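You operate a simulated robot arm through the tools that you are given. There is no shell and no other tool. Be economical: measure what you need, move in short steps, check, and stop when the job is done.

You are at the controls of a simulated robot arm. One attempt, no reset.

## Task
Open the low drawer, put the silver pad from there of the green shelf unit on the old filter plate and shut the drawer again.

Only the result counts: the job must be done as asked and must still hold three seconds after the hand-in. Knocking over, shifting, dropping, spilling or breaking anything else fails it.

## Robot
A 6-joint arm with a two-finger parallel gripper on a trunk, on a base that drives. Base frame: it is fixed to the floor where the robot stands at the start and does not move with it; the origin is under the middle of the robot, x ahead of it, y to its left, z up. Lengths are in m, angles in degrees, forces in N, time in s.
Its first joint turns from -166.0 to 166.0 degrees. Places, roughly: low drawer [1.1, 0.5, 0.1]; silver pad [1, 0.5, 0]; old filter plate [0.25, 1.5, 1]. Payload 3.43 kg.
The TCP is the grasp point between the finger pads, 0.034 m short of the fingertips. In the tool frame z runs along the fingers and y along their closing line. Largest opening 0.128 m; finger width 0.024, thickness 0.012; the body of the gripper, 0.048 by 0.13 m, starts 0.096 m behind the TCP.
Orientation is that of the tool frame in the base frame, as [roll, pitch, yaw] about the fixed x, y, z axes, in that order (R = Rz(yaw) Ry(pitch) Rx(roll)). With the fingers straight down and closing along the base's y, the tool's x points along the base's -x, its y along +y and its z along -z.

## Interface
- The arm moves only by the tool drive_tool. Its argument "increments" is a list of rows, each an object (a shift or turn left out is 0, a gripper value left out holds the last) with "angular": the turn, a rotation vector about the base's x, y, z in degrees, a list of three; "linear": the shift along the base's x, y, z in m, a list of three; "fingers": the finger opening in m, from 0 to 0.128. In form: [{"angular": [ax, ay, az], "linear": [x, y, z], "fingers": fingers}, ...]. A call has 1 to 20 rows; each row shifts and turns the commanded pose from where the row before left it. Rows are played at 5 a second. More than 0.05 m and 8.6 degrees between two rows, or a gripper value outside its range, and nothing of the call is played. A pose out of reach is approached as far as the arm can. The call stops where the force on the tool passes 40 N (or 10 N more than at its start, if that is more) or the arm is blocked; 0.2 s more then pass. The fingers move at their own pace (about 0.153 m/s each) and stop on an object; they squeeze with about 29 N. The grip force told is the motor's: it shows also when the fingers shut on nothing. Time passes only in rows, and 0.2 s behind the last, so rows that do not move let the fingers close. It gives the time, the measured TCP pose, the force on the tool (base axes), the opening and the grip force at its end, in the units of the frame above (readings bear some noise).
- Cameras (640 x 400 px; columns grow to the right, rows downward): "scene" is now at [0.1623, 0.223, 1.1713]; the picture's right is [0.11, -0.99, 0.00], its down [-0.80, -0.09, -0.60] and it looks along [0.59, 0.06, -0.80] (base axes); focal length 268 px, centre (320, 200). "wrist" rides on the gripper at [0.076, -0.011, -0.16] in the tool frame; the picture's right is [0.15, 0.99, 0.00], its down [-0.88, 0.13, -0.46] and it looks along [-0.45, 0.07, 0.89] (tool axes); focal length 234 px, centre (320, 200). There is no depth. A picture from a camera that has moved, and an enlarged one, comes with that camera's place and axes in the base frame and with its lens. The place of the scene camera against the robot may be out by one fixed shift of up to 0.012 m in any direction.
- get_image(camera): a new picture of that camera. It takes no simulated time.
- base_move(legs): drives the robot by 1 to 6 legs, each [ahead, left, turn to the left] in m, m and degrees, along the robot's own axes; the way and the turn of a leg run together, so that a leg with both is an arc; at most 1.5 m and 180 degrees a leg. The arm and the cameras ride along, it lands a little off, and it stops where it bumps. It gives what a move gives.
- pan_tilt(pan, tilt): turns the head with the scene camera to pan (to the left, within 143 degrees either way) and tilt (down, from -29 to 69), counted from straight ahead of the robot. It gives what a move gives.
- close_up(camera, box): a new picture of the part [left, top, right, bottom] of that camera's present view, enlarged. It takes no simulated time.
- job_done(): hands the job in; it is judged then, once.

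Work in short steps. Places have to be worked out from the pictures, the camera data and where the tool is seen: move nearer, look again, correct. Check each grasp and each placing, and mend what went wrong. You have 120 turns and 90 pictures in all, those below and enlarged ones among them. Open the gripper and draw the arm clear of the work before you hand the job in, unless the task says otherwise; then end with one line.

The tools are called after "Emit:" as a command line: name --argument value ..., lists and objects as JSON in quotes. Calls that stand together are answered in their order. drive_tool: Moves the arm, as the interface text tells. Its arguments: {"type":"object","properties":{"increments":{"type":"array"}},"required":["increments"]} The other tools are called the same way: base_move (legs) drives the base; pan_tilt (pan, tilt) turns the head that bears the scene camera; get_image (camera) takes a picture; close_up (camera, box) takes an enlarged picture of a part of a camera's view; job_done () hands the job in.

At the start:

```text
clock: 0.0
tool_pos: [0.5815, 0.3568, 0.4227]
orientation: [180.0, 0.0, -179.9]
contact_force: [0.0, 0.4, 1.1]
grip_width: 0.1277
finger_force: 0.0
robot x, y, heading: [0.0009, -0.0007, 0.2]
head pan, tilt: [6.2, 53.4]
```

scene: 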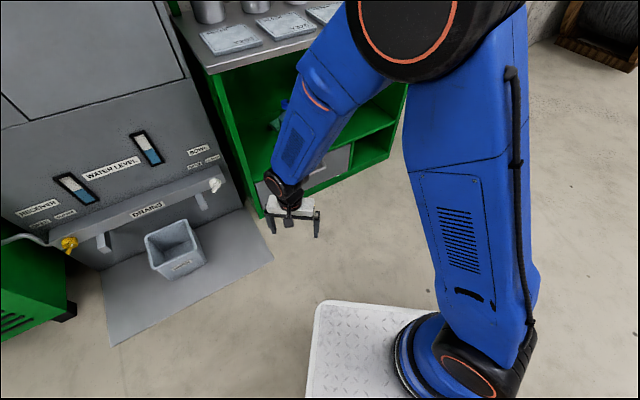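
wrist: 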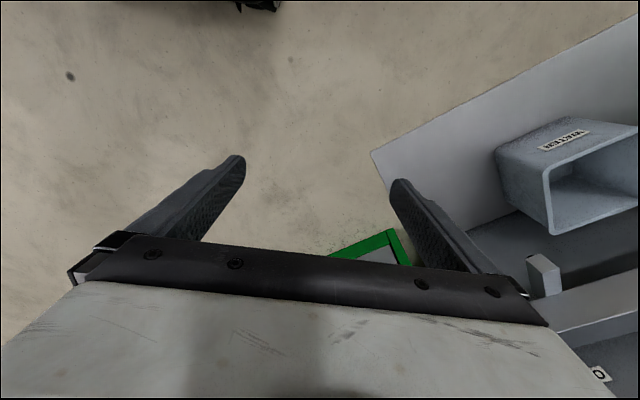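

I'll look around first: the shelf unit ahead and then to the left, where the filter plate should be.

Emit:
pan_tilt --pan 25 --tilt 35

Emit:
get_image --camera "scene"

Emit:
pan_tilt --pan 80 --tilt 25

Emit:
get_image --camera "scene"

```text
clock: 0.8
tool_pos: [0.5815, 0.3573, 0.4236]
orientation: [179.9, 0.0, -180.0]
contact_force: [0.2, 0.1, 0.3]
grip_width: 0.128
finger_force: 0.1
robot x, y, heading: [0.0002, -0.0001, -0.1]
head pan, tilt: [25.0, 35.0]
```

```text
87 pictures are left
camera scene: at [0.1688, 0.2521, 1.1974], right [0.42, -0.91, 0.0], down [-0.52, -0.24, -0.82], along [0.74, 0.35, -0.57], focal length 268 px, centre (320, 200)
```

scene: 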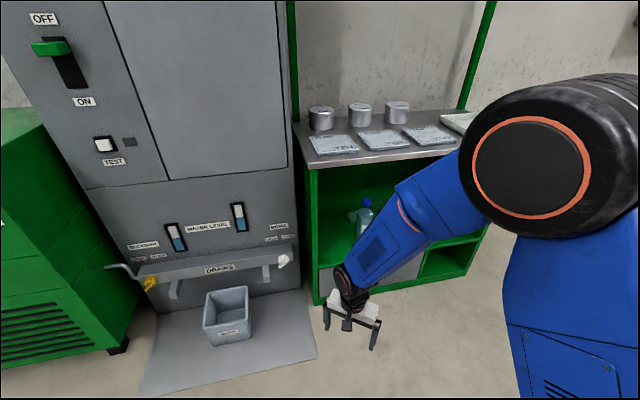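

```text
clock: 2.1
tool_pos: [0.5823, 0.3565, 0.4232]
orientation: [-180.0, 0.0, -180.0]
contact_force: [0.3, -0.2, -0.4]
grip_width: 0.1279
finger_force: 0.1
robot x, y, heading: [-0.0009, 0.0008, 0.2]
head pan, tilt: [80.0, 25.0]
```

```text
86 pictures are left
camera scene: at [0.1051, 0.3057, 1.2133], right [0.98, -0.17, 0.0], down [-0.07, -0.42, -0.91], along [0.16, 0.89, -0.42], focal length 268 px, centre (320, 200)
```

scene: 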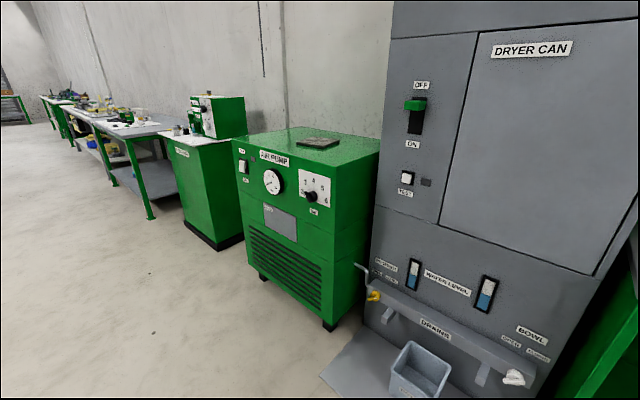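

The plate seems to be on top of the air pump. I zoom in on it and then on the drawer of the shelf unit.

Emit:
close_up --camera "scene" --box '[240, 110, 400, 210]'

Emit:
pan_tilt --pan 15 --tilt 45

Emit:
close_up --camera "scene" --box '[220, 60, 460, 300]'

```text
4.00 times, centred on (320, 160) of scene
camera zoom: at [0.1051, 0.3057, 1.2133], right [0.98, -0.17, 0.0], down [-0.07, -0.42, -0.91], along [0.16, 0.89, -0.42], focal length 1071 px, centre (320, 360)
```

zoom: 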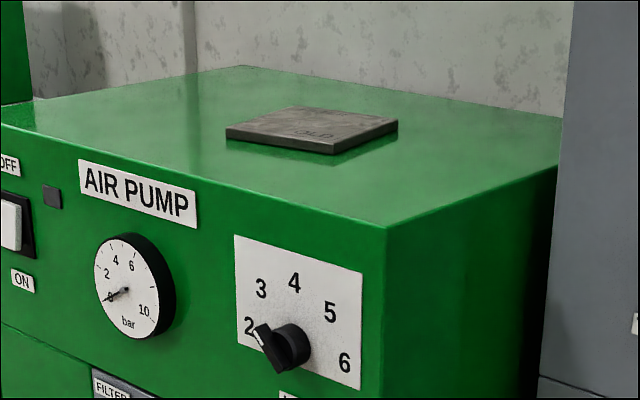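

```text
clock: 3.4
tool_pos: [0.5815, 0.3578, 0.4241]
orientation: [180.0, -0.1, -179.9]
contact_force: [-0.9, 0.4, 1.3]
grip_width: 0.1278
finger_force: 0.1
robot x, y, heading: [-0.0001, 0.0013, 0.1]
head pan, tilt: [15.0, 45.0]
```

```text
1.67 times, centred on (340, 180) of scene
camera zoom: at [0.1676, 0.2361, 1.1827], right [0.26, -0.97, 0.0], down [-0.68, -0.18, -0.71], along [0.68, 0.18, -0.71], focal length 446 px, centre (287, 233)
```

zoom: 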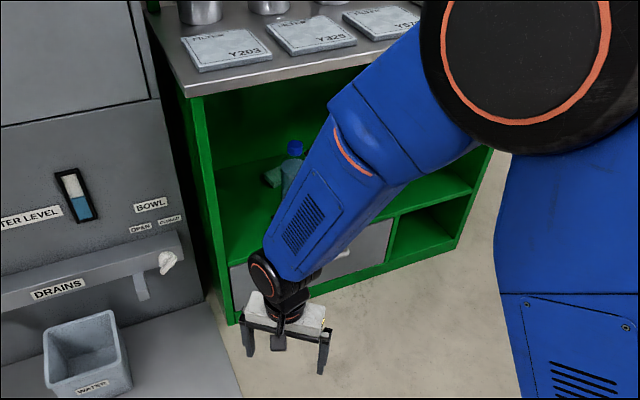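

The arm hides the drawer. I swing the tool to the right so the drawer front can be seen.

Emit:
drive_tool --increments '[{"linear": [0.007, -0.046, 0.01], "angular": [0, 0, -4]}, {"linear": [0.007, -0.046, 0.01], "angular": [0, 0, -4]}, {"linear": [0.007, -0.046, 0.01], "angular": [0, 0, -4]}, {"linear": [0.007, -0.046, 0.01], "angular": [0, 0, -4]}, {"linear": [0.007, -0.046, 0.01], "angular": [0, 0, -4]}, {"linear": [0.007, -0.046, 0], "angular": [0, 0, -4]}, {"linear": [0.007, -0.046, 0], "angular": [0, 0, -4]}, {"linear": [0.0, -0.046, 0], "angular": [0, 0, -4]}, {"linear": [0.0, -0.046, 0], "angular": [0, 0, -4]}, {"linear": [0, -0.046, 0], "angular": [0, 0, -4]}]'

Emit:
get_image --camera "scene"

```text
clock: 5.6
tool_pos: [0.6451, -0.1002, 0.4798]
orientation: [180.0, -0.1, 140.0]
contact_force: [0.6, 0.5, 0.3]
grip_width: 0.1281
finger_force: 0.1
out of reach, approached as far as the arm can: row 8, 9
robot x, y, heading: [-0.0014, -0.0013, 0.1]
head pan, tilt: [15.0, 45.0]
```

```text
83 pictures are left
camera scene: at [0.1674, 0.2361, 1.1827], right [0.26, -0.97, 0.0], down [-0.68, -0.18, -0.71], along [0.68, 0.18, -0.71], focal length 268 px, centre (320, 200)
```

scene: 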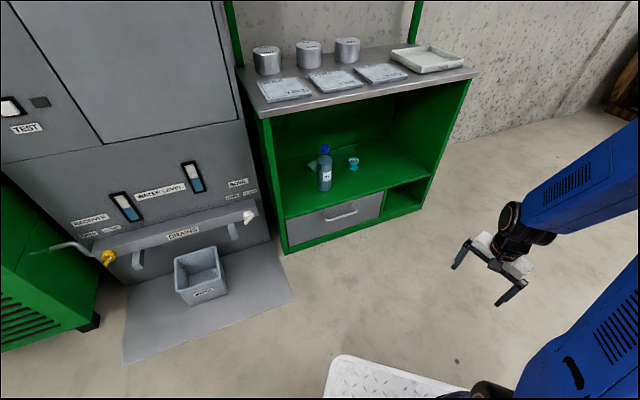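

Now the drawer is fully visible. Zooming in to measure it.

Emit:
close_up --camera "scene" --box '[260, 130, 440, 255]'

```text
3.20 times, centred on (350, 192) of scene
camera zoom: at [0.1674, 0.2361, 1.1827], right [0.26, -0.97, 0.0], down [-0.68, -0.18, -0.71], along [0.68, 0.18, -0.71], focal length 857 px, centre (224, 224)
```

zoom: 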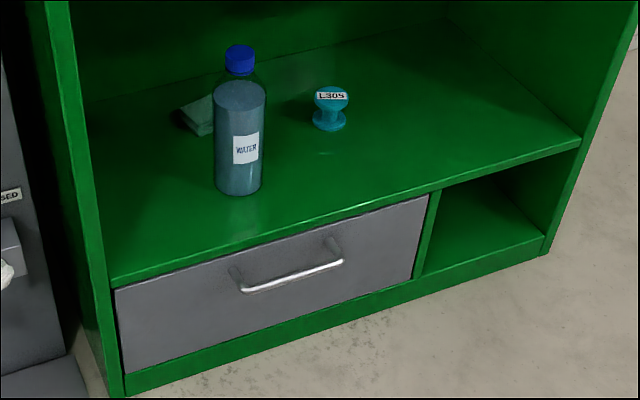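

Working from this picture, the unit's front faces direction (-0.80,-0.61). The drawer spans z≈0.06–0.26, and the handle bar runs from about (0.97,0.42) to (1.07,0.29) at z≈0.215. I drive so that the robot faces the drawer squarely, with the handle about 0.97 m ahead.

Emit:
base_move --legs '[[0.25, -0.23, 0], [0, 0, 37]]'

Emit:
pan_tilt --pan -12 --tilt 48

Emit:
get_image --camera "scene"

```text
clock: 9.5
tool_pos: [0.8316, 0.0675, 0.4798]
orientation: [180.0, 0.0, 175.8]
contact_force: [0.4, -1.1, 1.0]
grip_width: 0.1281
finger_force: 0.1
robot x, y, heading: [0.2514, -0.229, 35.7]
head pan, tilt: [15.0, 45.0]
```

```text
clock: 10.4
tool_pos: [0.8325, 0.0679, 0.4807]
orientation: [-179.9, 0.0, 175.9]
contact_force: [0.5, -1.0, 0.4]
grip_width: 0.1281
finger_force: 0.0
robot x, y, heading: [0.2471, -0.2296, 35.7]
head pan, tilt: [-12.0, 48.0]
```

```text
81 pictures are left
camera scene: at [0.2677, 0.0231, 1.1785], right [0.41, -0.91, 0.0], down [-0.68, -0.3, -0.67], along [0.61, 0.27, -0.74], focal length 268 px, centre (320, 200)
```

scene: 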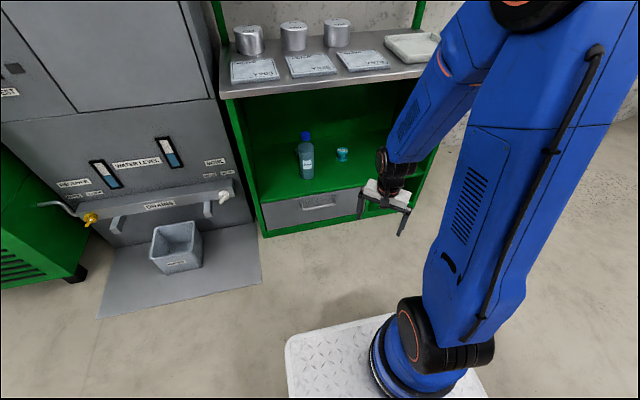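

Good: the handle is visible from this side too. I zoom in for a second bearing on it.

Emit:
close_up --camera "scene" --box '[250, 170, 378, 250]'

```text
5.00 times, centred on (314, 210) of scene
camera zoom: at [0.2677, 0.0231, 1.1785], right [0.41, -0.91, 0.0], down [-0.68, -0.3, -0.67], along [0.61, 0.27, -0.74], focal length 1339 px, centre (350, 150)
```

zoom: 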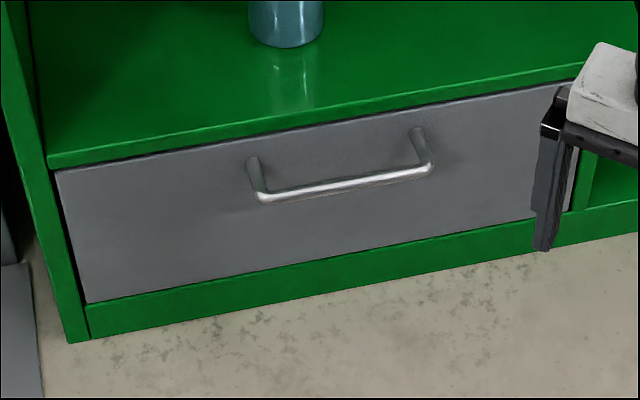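

Two bearings agree: the handle runs from about (0.973,0.423) to (1.061,0.289) at z≈0.22, 0.04 in front of the face. A bottle stands close behind the handle's middle, so I'll grasp right of centre with the tool leaning back about 18°. First I go to a hover pose 0.1 m out and 0.12 m up, with the fingers closing square to the drawer.

Emit:
drive_tool --increments '[{"linear": [0.016, 0.031, 0], "angular": [0, 0, -7]}, {"linear": [0.016, 0.031, 0], "angular": [0, 0, -7]}, {"linear": [0.016, 0.031, 0], "angular": [0, 0, -7]}, {"linear": [0.016, 0.031, -0.01], "angular": [0, 0, -7]}, {"linear": [0.016, 0.031, -0.02], "angular": [0, 0, -7]}, {"linear": [0.016, 0.031, -0.02], "angular": [0, 0, -7]}, {"linear": [0.0165, 0.032, -0.03], "angular": [0, 0, -7]}, {"linear": [0, 0, -0.02], "angular": [3.6, -4.8, 0]}, {"linear": [0, 0, -0.02], "angular": [3.6, -4.8, 0]}, {"linear": [0, 0, -0.02], "angular": [3.6, -4.8, 0], "fingers": 0.045}, {}]'

Emit:
get_image --camera "scene"

Emit:
get_image --camera "wrist"

```text
clock: 12.8
tool_pos: [0.9413, 0.2894, 0.3527]
orientation: [166.0, -1.3, 127.2]
contact_force: [-0.3, -1.1, -0.1]
grip_width: 0.0449
finger_force: 0.1
out of reach, approached as far as the arm can: row 10
robot x, y, heading: [0.249, -0.2275, 35.8]
head pan, tilt: [-12.0, 48.0]
```

```text
79 pictures are left
camera scene: at [0.2677, 0.0231, 1.1785], right [0.4, -0.91, 0.0], down [-0.68, -0.3, -0.67], along [0.61, 0.27, -0.74], focal length 268 px, centre (320, 200)
```

scene: 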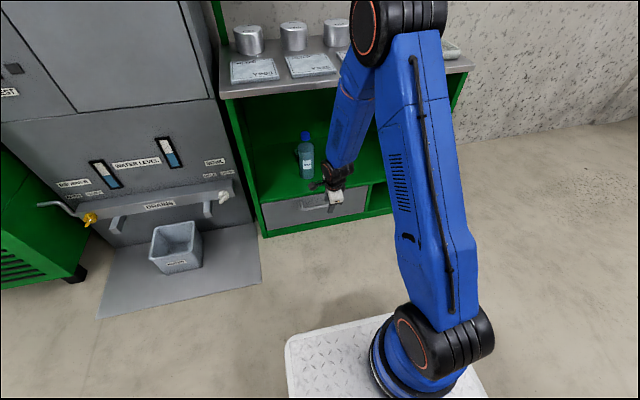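

```text
78 pictures are left
camera wrist: at [0.8578, 0.3161, 0.506], right [0.68, 0.69, 0.24], down [0.55, -0.7, 0.46], along [0.49, -0.18, -0.86], focal length 234 px, centre (320, 200)
```

wrist: 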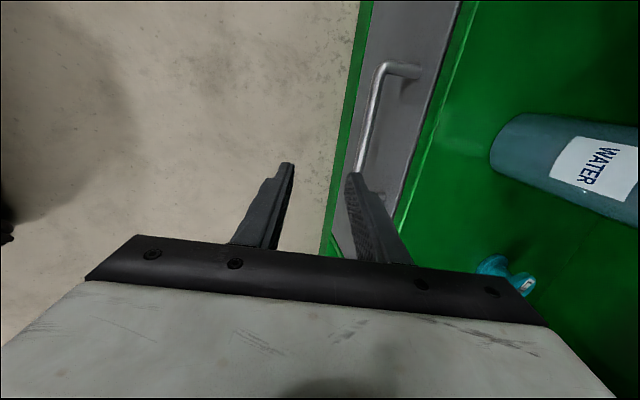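

The tilt stopped at 14° and the elbow leans out toward the counter. I check the elbow's clearance before going on.

Emit:
pan_tilt --pan -20 --tilt 20

Emit:
get_image --camera "scene"

```text
clock: 13.8
tool_pos: [0.9425, 0.2886, 0.3523]
orientation: [166.0, -1.1, 127.3]
contact_force: [0.0, 0.8, -0.3]
grip_width: 0.0452
finger_force: 0.1
robot x, y, heading: [0.2513, -0.2294, 35.7]
head pan, tilt: [-20.0, 20.0]
```

```text
77 pictures are left
camera scene: at [0.2852, 0.0166, 1.2213], right [0.27, -0.96, 0.0], down [-0.33, -0.09, -0.94], along [0.9, 0.26, -0.34], focal length 268 px, centre (320, 200)
```

scene: 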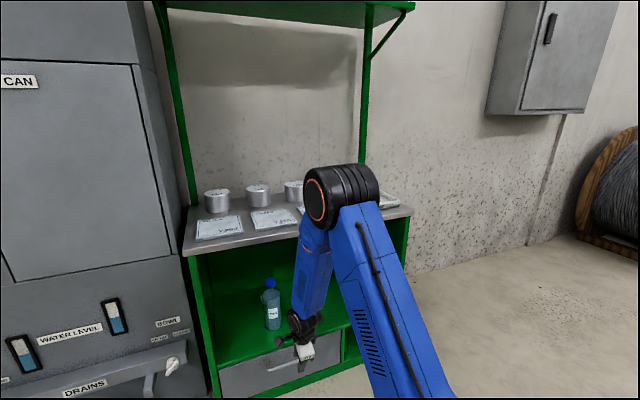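

The elbow has room. The wrist picture puts the bar about 0.01 m nearer than the scene camera did (the wrist view is the truer one). I move over the bar at z≈0.30 with the fingers narrowed, then look again.

Emit:
drive_tool --increments '[{"linear": [0.026, 0.0195, -0.017], "fingers": 0.034}, {"linear": [0.026, 0.0195, -0.017]}, {"linear": [0.0242, 0.0189, -0.018]}, {}]'

Emit:
get_image --camera "wrist"

Emit:
pan_tilt --pan -12 --tilt 48

Emit:
close_up --camera "scene" --box '[250, 150, 410, 250]'

```text
clock: 14.8
tool_pos: [1.0176, 0.3475, 0.2993]
orientation: [165.9, -1.2, 127.2]
contact_force: [-0.3, -0.4, -0.1]
grip_width: 0.034
finger_force: 0.1
robot x, y, heading: [0.252, -0.2312, 35.7]
head pan, tilt: [-20.0, 20.0]
```

```text
76 pictures are left
camera wrist: at [0.9343, 0.3749, 0.4535], right [0.68, 0.69, 0.24], down [0.55, -0.7, 0.46], along [0.48, -0.18, -0.86], focal length 234 px, centre (320, 200)
```

wrist: 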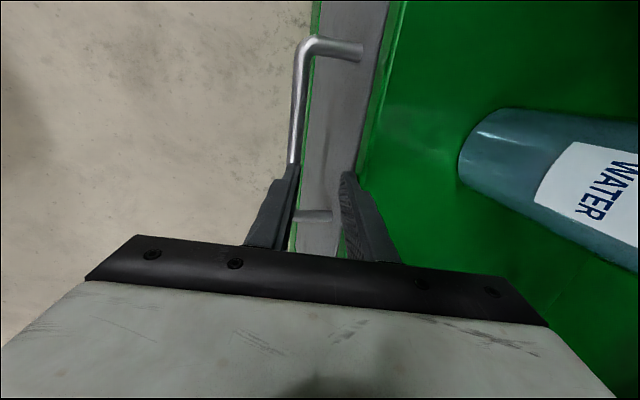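

```text
clock: 15.7
tool_pos: [1.0182, 0.3472, 0.2996]
orientation: [166.0, -1.2, 127.2]
contact_force: [-0.3, 0.7, -0.4]
grip_width: 0.0341
finger_force: 0.1
robot x, y, heading: [0.2503, -0.2322, 35.6]
head pan, tilt: [-12.0, 48.0]
```

```text
4.00 times, centred on (330, 200) of scene
camera zoom: at [0.2678, 0.0231, 1.1786], right [0.4, -0.91, 0.0], down [-0.68, -0.3, -0.67], along [0.61, 0.27, -0.74], focal length 1071 px, centre (280, 200)
```

zoom: 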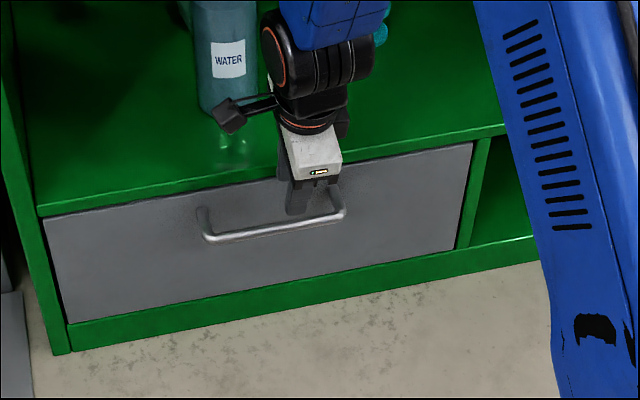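

Triangulating the bar between the two wrist views gives z≈0.244 and about 0.014 m nearer than the TCP is now. I back off by that amount and check again before lowering.

Emit:
drive_tool --increments '[{"linear": [-0.0124, -0.0094, 0], "fingers": 0.042}, {}]'

Emit:
get_image --camera "wrist"

Emit:
close_up --camera "scene" --box '[290, 175, 354, 215]'

```text
clock: 16.3
tool_pos: [1.0049, 0.3382, 0.3007]
orientation: [166.0, -1.2, 127.2]
contact_force: [0.3, -0.3, 0.9]
grip_width: 0.042
finger_force: 0.0
robot x, y, heading: [0.2505, -0.2263, 35.8]
head pan, tilt: [-12.0, 48.0]
```

```text
74 pictures are left
camera wrist: at [0.9213, 0.3657, 0.4543], right [0.68, 0.69, 0.24], down [0.55, -0.7, 0.46], along [0.49, -0.18, -0.86], focal length 234 px, centre (320, 200)
```

wrist: 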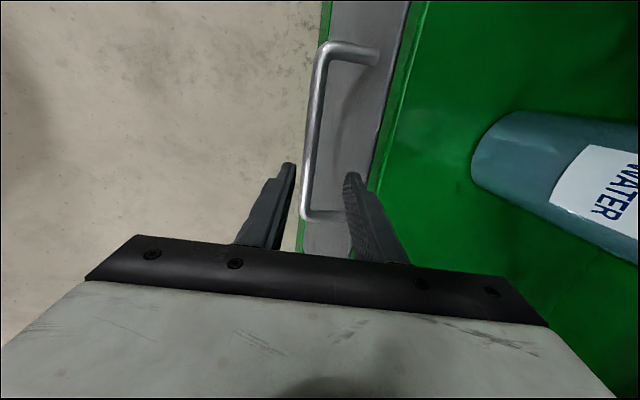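

```text
10.00 times, centred on (322, 195) of scene
camera zoom: at [0.2677, 0.0231, 1.1785], right [0.4, -0.91, 0.0], down [-0.68, -0.3, -0.67], along [0.61, 0.27, -0.74], focal length 2678 px, centre (300, 250)
```

zoom: 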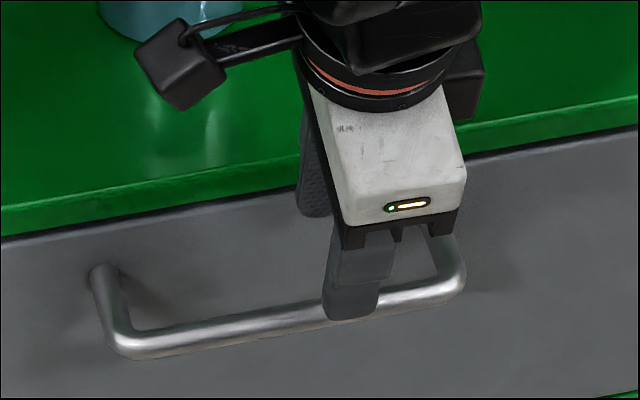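

The bar now lies between the fingertips. I lower about 0.047 m, watching the force.

Emit:
drive_tool --increments '[{"linear": [0, 0, -0.012]}, {"linear": [0, 0, -0.012]}, {"linear": [0, 0, -0.012]}, {"linear": [0, 0, -0.011]}, {}]'

Emit:
get_image --camera "wrist"

Emit:
close_up --camera "scene" --box '[290, 175, 354, 215]'

```text
clock: 17.5
tool_pos: [1.0039, 0.3375, 0.2538]
orientation: [166.0, -1.3, 127.1]
contact_force: [0.0, -0.1, 0.5]
grip_width: 0.0423
finger_force: 0.1
robot x, y, heading: [0.2502, -0.2294, 36.0]
head pan, tilt: [-12.0, 48.0]
```

```text
72 pictures are left
camera wrist: at [0.92, 0.3651, 0.4078], right [0.68, 0.69, 0.24], down [0.55, -0.7, 0.45], along [0.48, -0.18, -0.86], focal length 234 px, centre (320, 200)
```

wrist: 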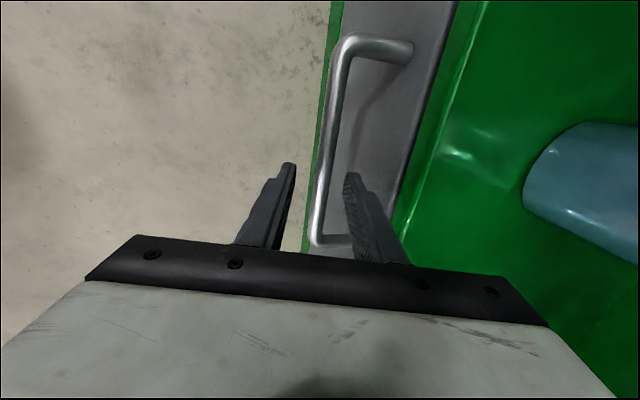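

```text
10.00 times, centred on (322, 195) of scene
camera zoom: at [0.2677, 0.0231, 1.1785], right [0.4, -0.91, 0.0], down [-0.68, -0.3, -0.67], along [0.61, 0.27, -0.74], focal length 2678 px, centre (300, 250)
```

zoom: 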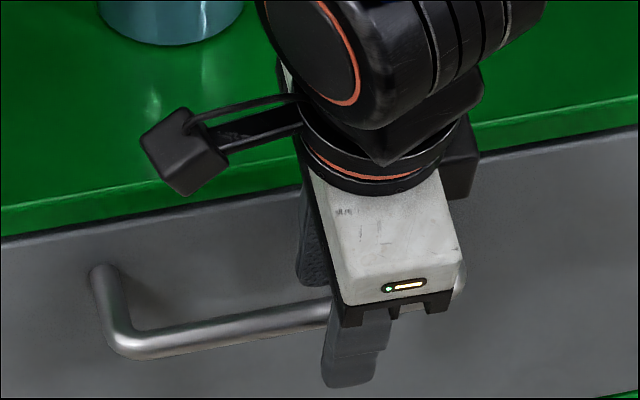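

The outer finger passes in front of the bar and the inner one behind it. I close the fingers.

Emit:
drive_tool --increments '[{"fingers": 0.0}, {}, {}]'

Emit:
get_image --camera "wrist"

```text
clock: 18.3
tool_pos: [1.0053, 0.339, 0.2541]
orientation: [166.0, -1.3, 127.1]
contact_force: [4.2, 0.2, 5.5]
grip_width: 0.0139
finger_force: 45.1
robot x, y, heading: [0.2511, -0.2277, 36.0]
head pan, tilt: [-12.0, 48.0]
```

```text
70 pictures are left
camera wrist: at [0.9202, 0.3653, 0.4083], right [0.68, 0.69, 0.24], down [0.55, -0.7, 0.45], along [0.48, -0.17, -0.86], focal length 234 px, centre (320, 200)
```

wrist: 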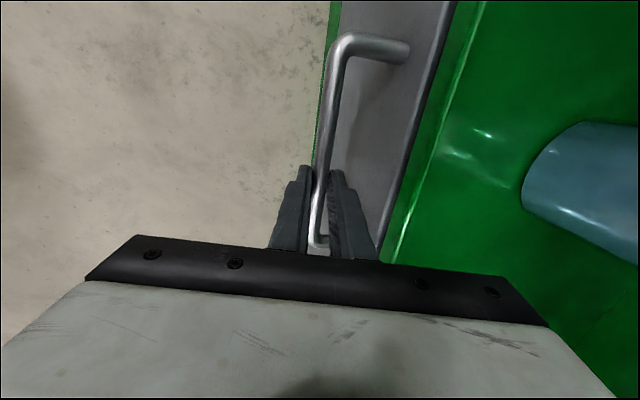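

The bar is held (0.014 m wide). I pull slowly a few cm along the drawer's axis.

Emit:
drive_tool --increments '[{"linear": [-0.008, -0.006, 0]}, {"linear": [-0.008, -0.006, 0]}, {"linear": [-0.008, -0.006, 0]}, {"linear": [-0.008, -0.006, 0]}, {"linear": [-0.008, -0.006, 0]}, {}]'

Emit:
get_image --camera "wrist"

```text
clock: 19.5
tool_pos: [0.9854, 0.3227, 0.2569]
orientation: [167.0, -1.2, 127.4]
contact_force: [-0.1, -1.9, -16.3]
grip_width: 0.0138
finger_force: 44.8
out of reach, approached as far as the arm can: row 1, 2, 3, 5
robot x, y, heading: [0.2506, -0.2273, 36.0]
head pan, tilt: [-12.0, 48.0]
stopped in row 5: the force on the tool passed its limit (the readings are from after the stop); the commanded pose is now the measured one
```

```text
69 pictures are left
camera wrist: at [0.9034, 0.3521, 0.41], right [0.68, 0.7, 0.23], down [0.56, -0.69, 0.46], along [0.47, -0.18, -0.86], focal length 234 px, centre (320, 200)
```

wrist: 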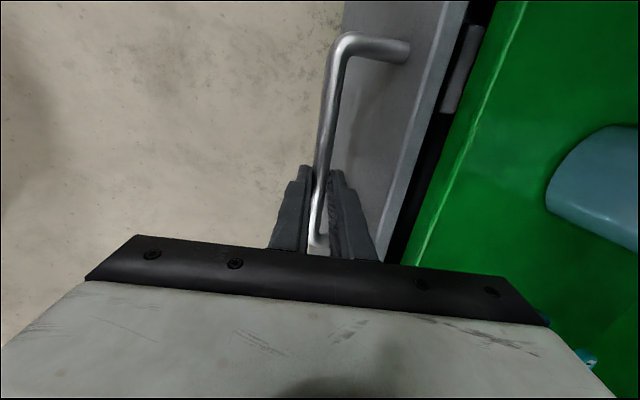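

The drawer slides (0.026 m out). The tool tilt is limiting reach, so I open a little, stand the tool upright around the bar, and grip again.

Emit:
drive_tool --increments '[{"fingers": 0.036}, {}, {"angular": [-3.9, 5.2, 0]}, {"angular": [-3.9, 5.2, 0]}, {}, {"fingers": 0.0}, {}, {}]'

Emit:
get_image --camera "wrist"

```text
clock: 21.3
tool_pos: [1.0005, 0.311, 0.2559]
orientation: [173.7, 2.9, 126.3]
contact_force: [-0.6, -2.7, -7.2]
grip_width: 0.0141
finger_force: 45.2
out of reach, approached as far as the arm can: row 3, 4
robot x, y, heading: [0.2495, -0.2246, 35.9]
head pan, tilt: [-12.0, 48.0]
```

```text
68 pictures are left
camera wrist: at [0.9271, 0.3614, 0.4088], right [0.7, 0.7, 0.1], down [0.57, -0.64, 0.51], along [0.43, -0.3, -0.85], focal length 234 px, centre (320, 200)
```

wrist: 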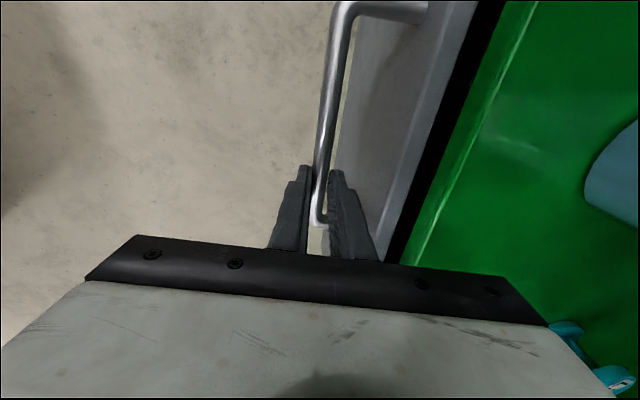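

The arm seems to be near a wrist singularity (forearm in line with the tool). I open, give it time to settle upright, then see where it sits before gripping.

Emit:
drive_tool --increments '[{"fingers": 0.036}, {}, {}, {}]'

Emit:
get_image --camera "wrist"

```text
clock: 22.3
tool_pos: [0.9999, 0.3116, 0.2563]
orientation: [173.6, 2.9, 126.1]
contact_force: [0.1, 0.3, -1.0]
grip_width: 0.036
finger_force: 0.1
robot x, y, heading: [0.251, -0.2306, 35.7]
head pan, tilt: [-12.0, 48.0]
```

```text
67 pictures are left
camera wrist: at [0.9271, 0.3615, 0.4092], right [0.7, 0.7, 0.1], down [0.57, -0.64, 0.51], along [0.43, -0.3, -0.85], focal length 234 px, centre (320, 200)
```

wrist: 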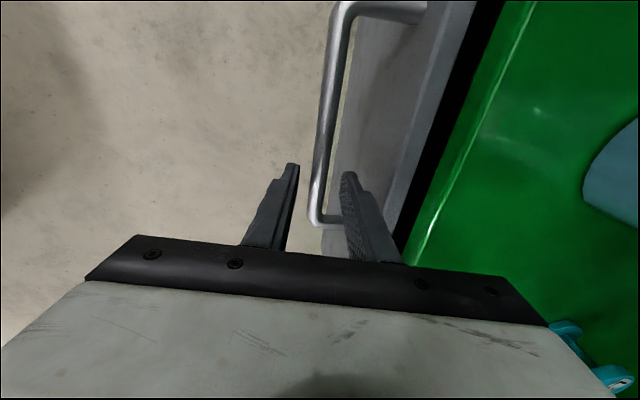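

Emit:
drive_tool --increments '[{"angular": [-0.5, 2.3, 0], "linear": [-0.004, 0.005, 0]}, {"angular": [-0.5, 2.3, 0], "linear": [-0.004, 0.005, 0]}, {"angular": [-0.4, 2.3, 0], "linear": [-0.004, 0.005, 0]}, {}]'

```text
clock: 23.3
tool_pos: [0.9877, 0.3281, 0.2558]
orientation: [-180.0, -0.1, 126.4]
contact_force: [0.3, 0.3, -0.3]
grip_width: 0.0361
finger_force: 0.0
robot x, y, heading: [0.2491, -0.2269, 35.9]
head pan, tilt: [-12.0, 48.0]
```

The tool is upright now. I grip and pull on.

Emit:
drive_tool --increments '[{"fingers": 0.0}, {}, {}, {"linear": [-0.008, -0.006, 0]}, {"linear": [-0.012, -0.009, 0]}, {"linear": [-0.012, -0.009, 0]}, {"linear": [-0.012, -0.009, 0]}, {"linear": [-0.012, -0.009, 0]}, {}]'

Emit:
get_image --camera "wrist"

```text
clock: 25.3
tool_pos: [0.9316, 0.2835, 0.256]
orientation: [179.9, 0.1, 126.4]
contact_force: [8.8, -11.1, 19.5]
grip_width: 0.0144
finger_force: 45.2
robot x, y, heading: [0.2465, -0.2294, 36.0]
head pan, tilt: [-12.0, 48.0]
```

```text
66 pictures are left
camera wrist: at [0.8767, 0.3376, 0.4155], right [0.71, 0.7, 0.0], down [0.63, -0.63, 0.46], along [0.32, -0.32, -0.89], focal length 234 px, centre (320, 200)
```

wrist: 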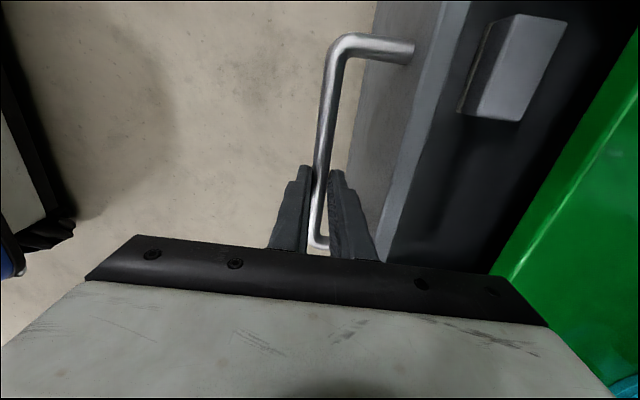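

The drawer is about 0.09 m out and the pad can be seen just behind the front. The sideways force says the axis is slightly more to the right, so I correct to about 39.5° and keep pulling.

Emit:
drive_tool --increments '[{"linear": [-0.011, -0.01, 0.001]}, {"linear": [-0.0115, -0.01, 0.001]}, {"linear": [-0.012, -0.01, 0]}, {"linear": [-0.012, -0.01, 0]}, {"linear": [-0.012, -0.01, 0]}, {"linear": [-0.012, -0.01, 0]}, {}]'

```text
clock: 26.9
tool_pos: [0.8598, 0.2241, 0.2587]
orientation: [-180.0, 0.0, 126.4]
contact_force: [-23.2, 30.1, -7.7]
grip_width: 0.0142
finger_force: 45.0
robot x, y, heading: [0.2489, -0.2287, 35.7]
head pan, tilt: [-12.0, 48.0]
```

Overshot the other way; the true axis is about 37.8°. I relieve the side load and pull about 0.09 m more.

Emit:
drive_tool --increments '[{"linear": [0.002, -0.0025, 0]}, {"linear": [-0.0142, -0.011, 0]}, {"linear": [-0.0142, -0.011, 0]}, {"linear": [-0.0142, -0.011, 0]}, {"linear": [-0.0142, -0.011, 0]}, {"linear": [-0.0142, -0.011, 0]}, {}]'

Emit:
get_image --camera "scene"

Emit:
get_image --camera "wrist"

```text
clock: 28.5
tool_pos: [0.7932, 0.1669, 0.2575]
orientation: [-179.9, 0.1, 126.3]
contact_force: [-21.3, 26.4, -6.8]
grip_width: 0.0144
finger_force: 44.9
robot x, y, heading: [0.2518, -0.2295, 35.9]
head pan, tilt: [-12.0, 48.0]
```

```text
65 pictures are left
camera scene: at [0.2675, 0.0234, 1.1784], right [0.4, -0.91, 0.0], down [-0.68, -0.3, -0.67], along [0.61, 0.27, -0.74], focal length 268 px, centre (320, 200)
```

scene: 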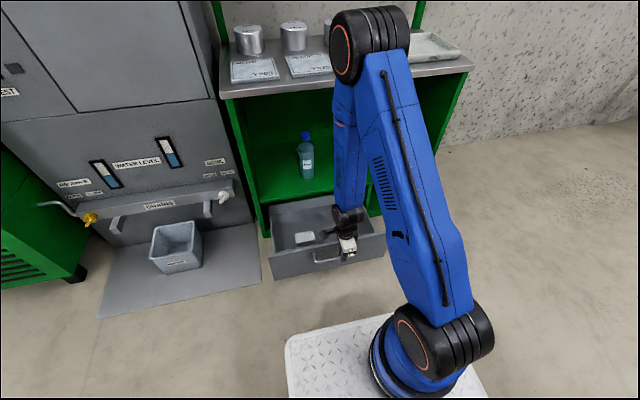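

```text
64 pictures are left
camera wrist: at [0.7391, 0.2209, 0.4178], right [0.71, 0.71, 0.0], down [0.63, -0.63, 0.46], along [0.32, -0.32, -0.89], focal length 234 px, centre (320, 200)
```

wrist: 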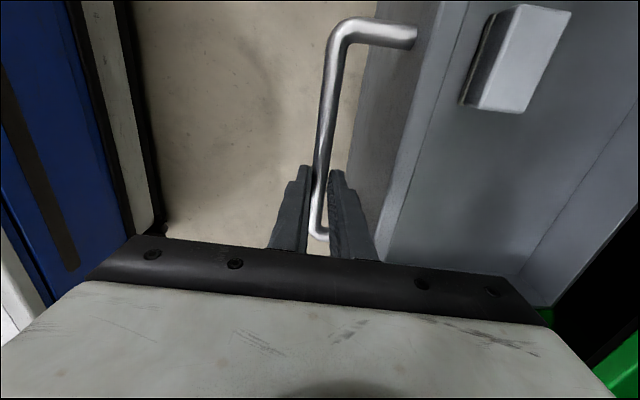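

The drawer is about 0.27 m open, which should be enough. I relieve the side load, release the bar and rise, then look into the drawer.

Emit:
drive_tool --increments '[{"linear": [-0.0015, 0.002, 0]}, {"fingers": 0.04}, {}, {"linear": [0, 0, 0.03]}, {"linear": [0, 0, 0.04]}, {"linear": [0, 0, 0.05]}, {"linear": [0, 0, 0.04]}, {}]'

Emit:
get_image --camera "wrist"

Emit:
close_up --camera "scene" --box '[254, 190, 382, 285]'

```text
clock: 30.3
tool_pos: [0.7875, 0.1673, 0.4191]
orientation: [-180.0, 0.0, 126.4]
contact_force: [-0.1, -0.1, 0.9]
grip_width: 0.0398
finger_force: 0.2
robot x, y, heading: [0.2498, -0.2326, 36.1]
head pan, tilt: [-12.0, 48.0]
```

```text
63 pictures are left
camera wrist: at [0.7328, 0.2214, 0.5788], right [0.71, 0.71, 0.0], down [0.63, -0.63, 0.46], along [0.32, -0.32, -0.89], focal length 234 px, centre (320, 200)
```

wrist: 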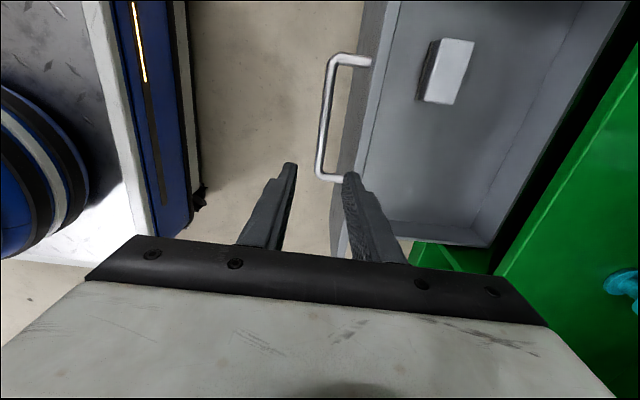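

```text
4.21 times, centred on (318, 238) of scene
camera zoom: at [0.2675, 0.0232, 1.1785], right [0.4, -0.91, 0.0], down [-0.68, -0.3, -0.67], along [0.61, 0.27, -0.74], focal length 1128 px, centre (328, 42)
```

zoom: 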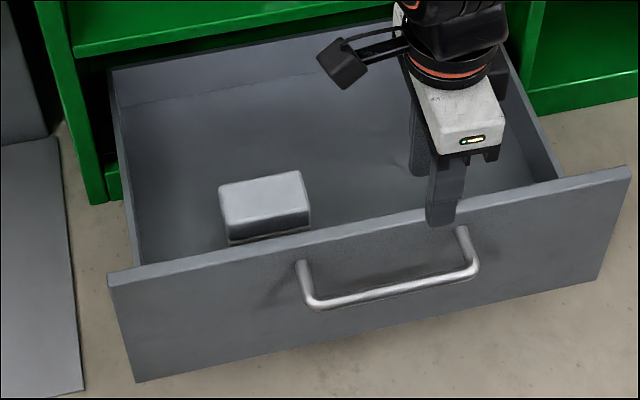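

The pad is a small block lying near the drawer front. I zoom with the wrist camera for accurate measuring.

Emit:
close_up --camera "wrist" --box '[390, 20, 518, 100]'

```text
5.00 times, centred on (454, 60) of wrist
camera zoom: at [0.7328, 0.2214, 0.5788], right [0.71, 0.71, 0.0], down [0.63, -0.63, 0.46], along [0.32, -0.32, -0.89], focal length 1171 px, centre (-350, 900)
```

zoom: 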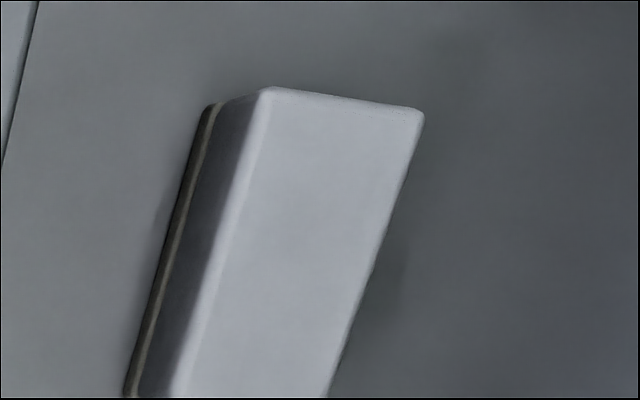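

The pad measures about 0.05 × 0.09 × 0.043 m. Its centre is at ≈(0.876,0.380), its top at z≈0.14 and the drawer floor at ≈0.097. I move over it with the fingers open and check from above.

Emit:
drive_tool --increments '[{"linear": [0.0178, 0.0425, 0], "fingers": 0.09, "angular": [0, 0, 1.5]}, {"linear": [0.0178, 0.0425, 0]}, {"linear": [0.0178, 0.0425, -0.03]}, {"linear": [0.0178, 0.0425, -0.04]}, {"linear": [0.0178, 0.0425, -0.04]}, {"linear": [0, 0, -0.04]}, {"linear": [0, 0, -0.04]}, {}]'

Emit:
get_image --camera "wrist"

Emit:
close_up --camera "scene" --box '[254, 190, 382, 285]'

```text
refused: row 3 steps farther than a row can; nothing moved
```

```text
60 pictures are left
camera wrist: at [0.7328, 0.2214, 0.5788], right [0.71, 0.71, 0.0], down [0.63, -0.63, 0.46], along [0.32, -0.32, -0.89], focal length 234 px, centre (320, 200)
```

wrist: 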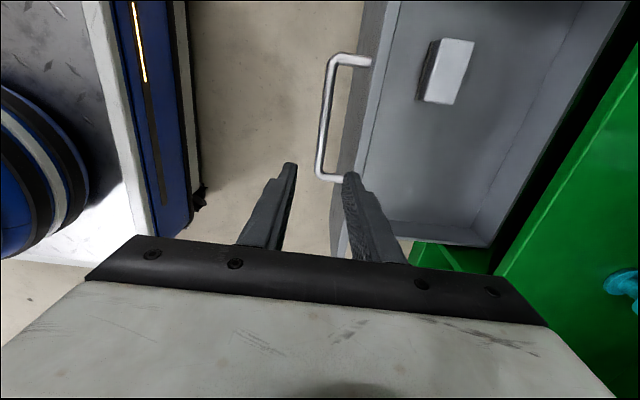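

```text
4.21 times, centred on (318, 238) of scene
camera zoom: at [0.2675, 0.0232, 1.1785], right [0.4, -0.91, 0.0], down [-0.68, -0.3, -0.67], along [0.61, 0.27, -0.74], focal length 1128 px, centre (328, 42)
```

zoom: 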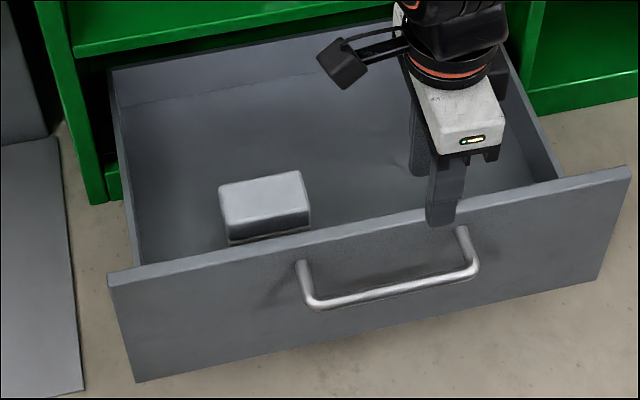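

The combined step was too long and nothing moved; I repeat the move with shorter rows.

Emit:
drive_tool --increments '[{"linear": [0.0178, 0.0425, 0], "fingers": 0.09, "angular": [0, 0, 1.5]}, {"linear": [0.0178, 0.0425, 0]}, {"linear": [0.0178, 0.0425, 0]}, {"linear": [0.0178, 0.0425, 0]}, {"linear": [0.0178, 0.0425, 0]}, {"linear": [0, 0, -0.045]}, {"linear": [0, 0, -0.045]}, {"linear": [0, 0, -0.045]}, {"linear": [0, 0, -0.045]}, {}]'

Emit:
get_image --camera "wrist"

Emit:
close_up --camera "scene" --box '[254, 190, 382, 285]'

```text
clock: 32.5
tool_pos: [0.8792, 0.3873, 0.2383]
orientation: [-179.9, 0.0, 127.9]
contact_force: [-0.1, -0.4, 0.7]
grip_width: 0.09
finger_force: 0.0
robot x, y, heading: [0.2521, -0.2273, 35.9]
head pan, tilt: [-12.0, 48.0]
```

```text
58 pictures are left
camera wrist: at [0.8231, 0.4398, 0.3977], right [0.69, 0.72, 0.0], down [0.64, -0.62, 0.46], along [0.33, -0.31, -0.89], focal length 234 px, centre (320, 200)
```

wrist: 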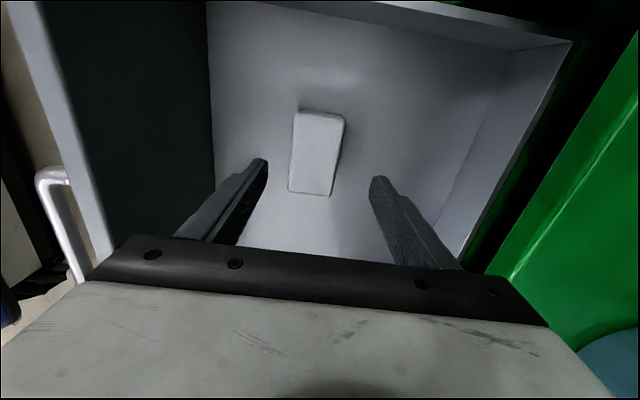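

```text
4.21 times, centred on (318, 238) of scene
camera zoom: at [0.2675, 0.0232, 1.1785], right [0.4, -0.91, 0.0], down [-0.68, -0.3, -0.67], along [0.61, 0.27, -0.74], focal length 1128 px, centre (328, 42)
```

zoom: 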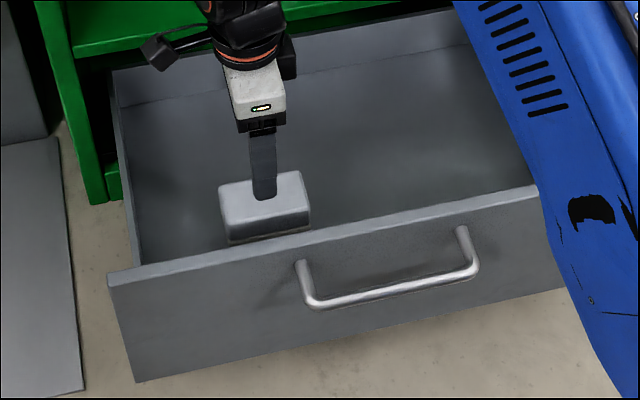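

The pad sits between the fingers, about 0.006 m nearer than the TCP. I correct that, lower to z≈0.14 and close.

Emit:
drive_tool --increments '[{"linear": [-0.006, -0.003, 0]}, {"linear": [0, 0, -0.03]}, {"linear": [0, 0, -0.03]}, {"linear": [0, 0, -0.02]}, {"linear": [0, 0, -0.016]}, {}]'

Emit:
get_image --camera "wrist"

```text
clock: 33.9
tool_pos: [0.8739, 0.3792, 0.1422]
orientation: [179.9, 0.0, 128.0]
contact_force: [0.4, 0.3, -0.6]
grip_width: 0.0898
finger_force: 0.1
robot x, y, heading: [0.2518, -0.2312, 36.0]
head pan, tilt: [-12.0, 48.0]
```

```text
56 pictures are left
camera wrist: at [0.8183, 0.4323, 0.3027], right [0.69, 0.72, 0.0], down [0.64, -0.61, 0.46], along [0.33, -0.31, -0.89], focal length 234 px, centre (320, 200)
```

wrist: 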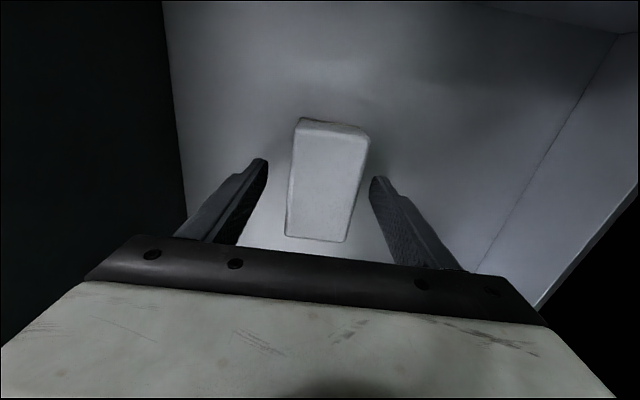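

The pad top is at z≈0.14 and the tips reach 0.108. I shift 0.01 along the pad to its middle, go 4 mm lower and close.

Emit:
drive_tool --increments '[{"linear": [-0.004, 0.009, -0.004]}, {"fingers": 0.0}, {}, {}, {}]'

Emit:
get_image --camera "wrist"

```text
clock: 35.1
tool_pos: [0.8693, 0.3882, 0.1389]
orientation: [-179.9, 0.0, 127.9]
contact_force: [0.2, -1.2, 2.9]
grip_width: 0.0552
finger_force: 29.2
robot x, y, heading: [0.253, -0.2278, 36.0]
head pan, tilt: [-12.0, 48.0]
```

```text
55 pictures are left
camera wrist: at [0.8139, 0.4402, 0.2988], right [0.69, 0.72, 0.0], down [0.64, -0.61, 0.46], along [0.33, -0.31, -0.89], focal length 234 px, centre (320, 200)
```

wrist: 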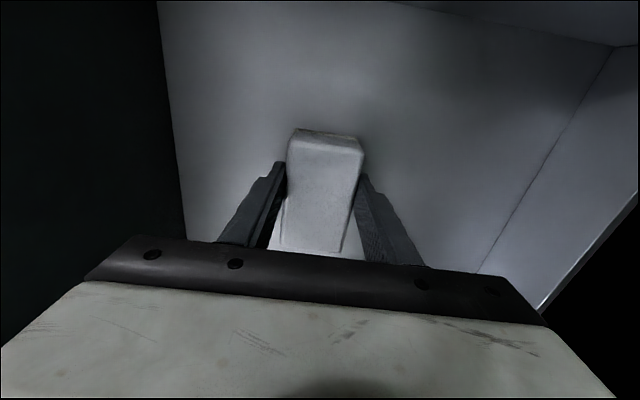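

The pad is held (0.055 m). I lift it straight up out of the drawer.

Emit:
drive_tool --increments '[{"linear": [0, 0, 0.02]}, {"linear": [0, 0, 0.04]}, {"linear": [0, 0, 0.045]}, {"linear": [0, 0, 0.045]}, {"linear": [0, 0, 0.045]}, {"linear": [0, 0, 0.045]}, {"linear": [0, 0, 0.04]}, {}]'

Emit:
get_image --camera "wrist"

Emit:
get_image --camera "scene"

```text
clock: 36.9
tool_pos: [0.8697, 0.3885, 0.4202]
orientation: [180.0, 0.0, 127.9]
contact_force: [2.2, -0.9, -1.4]
grip_width: 0.0555
finger_force: 29.6
robot x, y, heading: [0.2493, -0.2312, 36.2]
head pan, tilt: [-12.0, 48.0]
```

```text
54 pictures are left
camera wrist: at [0.8149, 0.4405, 0.5799], right [0.69, 0.72, 0.0], down [0.64, -0.61, 0.46], along [0.33, -0.31, -0.89], focal length 234 px, centre (320, 200)
```

wrist: 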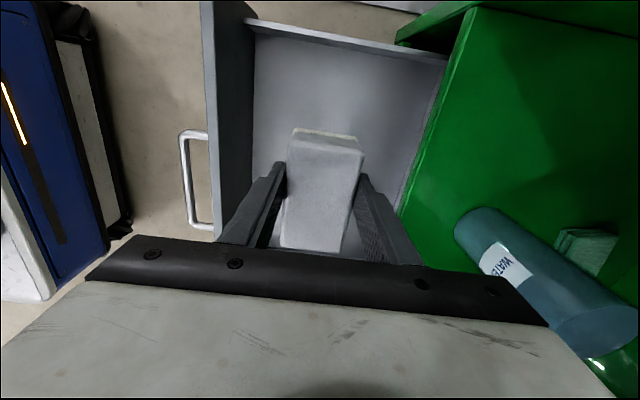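

```text
53 pictures are left
camera scene: at [0.2676, 0.0232, 1.1785], right [0.4, -0.91, 0.0], down [-0.68, -0.3, -0.67], along [0.61, 0.27, -0.74], focal length 268 px, centre (320, 200)
```

scene: 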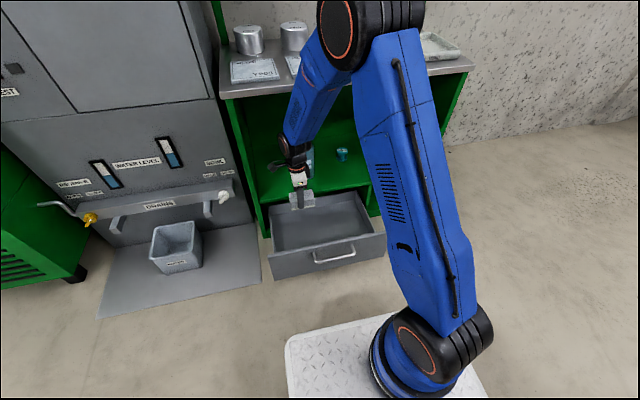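

The pad is held and clear. I'll place it first and shut the drawer afterwards. I draw the arm in and up, then drive left along the row toward the air pump.

Emit:
drive_tool --increments '[{"linear": [-0.01, -0.02, 0.035]}, {"linear": [-0.01, -0.02, 0.035]}, {"linear": [-0.01, -0.02, 0.035]}, {"linear": [-0.01, -0.02, 0.035]}, {"linear": [-0.01, -0.02, 0.035]}, {"linear": [-0.01, -0.02, 0.035]}, {"linear": [0, 0, 0.04]}, {"linear": [0, 0, 0.04]}, {}]'

Emit:
base_move --legs '[[0, 0.9, 0]]'

Emit:
pan_tilt --pan 20 --tilt 30

Emit:
get_image --camera "scene"

```text
clock: 38.9
tool_pos: [0.8117, 0.2699, 0.7078]
orientation: [179.9, -0.1, 127.9]
contact_force: [0.3, -0.3, -1.3]
grip_width: 0.0554
finger_force: 28.8
robot x, y, heading: [0.2481, -0.2282, 35.9]
head pan, tilt: [-12.0, 48.0]
```

```text
clock: 43.6
tool_pos: [0.299, 0.9943, 0.7074]
orientation: [-180.0, 0.0, 126.9]
contact_force: [-0.4, -0.4, -1.6]
grip_width: 0.0552
finger_force: 29.2
robot x, y, heading: [-0.2738, 0.5105, 35.2]
head pan, tilt: [-12.0, 48.0]
```

```text
clock: 44.6
tool_pos: [0.2991, 0.996, 0.7079]
orientation: [-180.0, 0.0, 126.8]
contact_force: [0.4, 0.1, -2.1]
grip_width: 0.0554
finger_force: 28.8
robot x, y, heading: [-0.2691, 0.5041, 34.6]
head pan, tilt: [20.0, 30.0]
```

```text
52 pictures are left
camera scene: at [-0.27, 0.8019, 1.2053], right [0.82, -0.58, 0.0], down [-0.29, -0.41, -0.87], along [0.5, 0.71, -0.5], focal length 268 px, centre (320, 200)
```

scene: 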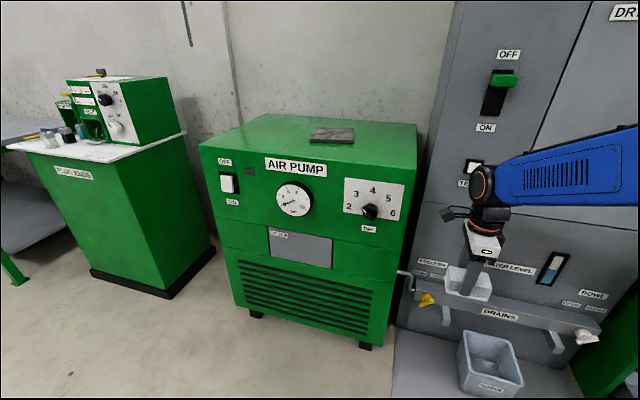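

The pump and plate are in clear view. I zoom on the plate to measure it.

Emit:
close_up --camera "scene" --box '[190, 100, 430, 250]'

```text
2.67 times, centred on (310, 175) of scene
camera zoom: at [-0.27, 0.8019, 1.2053], right [0.82, -0.58, 0.0], down [-0.29, -0.41, -0.87], along [0.5, 0.71, -0.5], focal length 714 px, centre (347, 267)
```

zoom: 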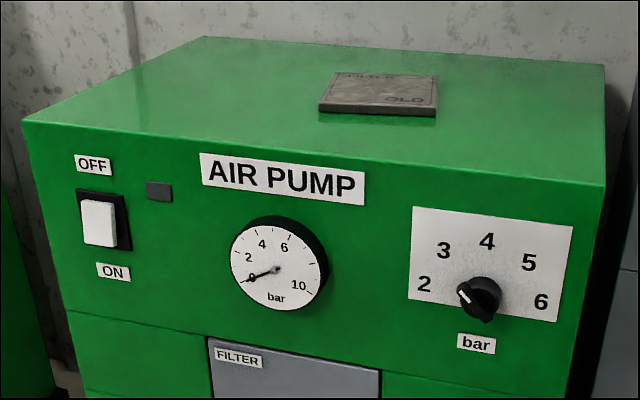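

The plate top is at about z 0.915–0.92, centred near (0.354,1.600) and about 0.155 m square; the pump front is about 1.045 along the row normal. The TCP is lower than the pump top, so I raise the arm to z≈1.08 before driving closer.

Emit:
drive_tool --increments '[{"linear": [0, 0, 0.046]}, {"linear": [0, 0, 0.046]}, {"linear": [0, 0, 0.046]}, {"linear": [0, 0, 0.046]}, {"linear": [0, 0, 0.046]}, {"linear": [0, 0, 0.046]}, {"linear": [0, 0, 0.046]}, {"linear": [0, 0, 0.046]}, {}]'

```text
clock: 46.6
tool_pos: [0.3017, 0.9962, 1.0768]
orientation: [180.0, -0.1, 126.9]
contact_force: [0.4, 0.3, -1.5]
grip_width: 0.0552
finger_force: 29.6
robot x, y, heading: [-0.272, 0.5056, 34.6]
head pan, tilt: [20.0, 30.0]
```

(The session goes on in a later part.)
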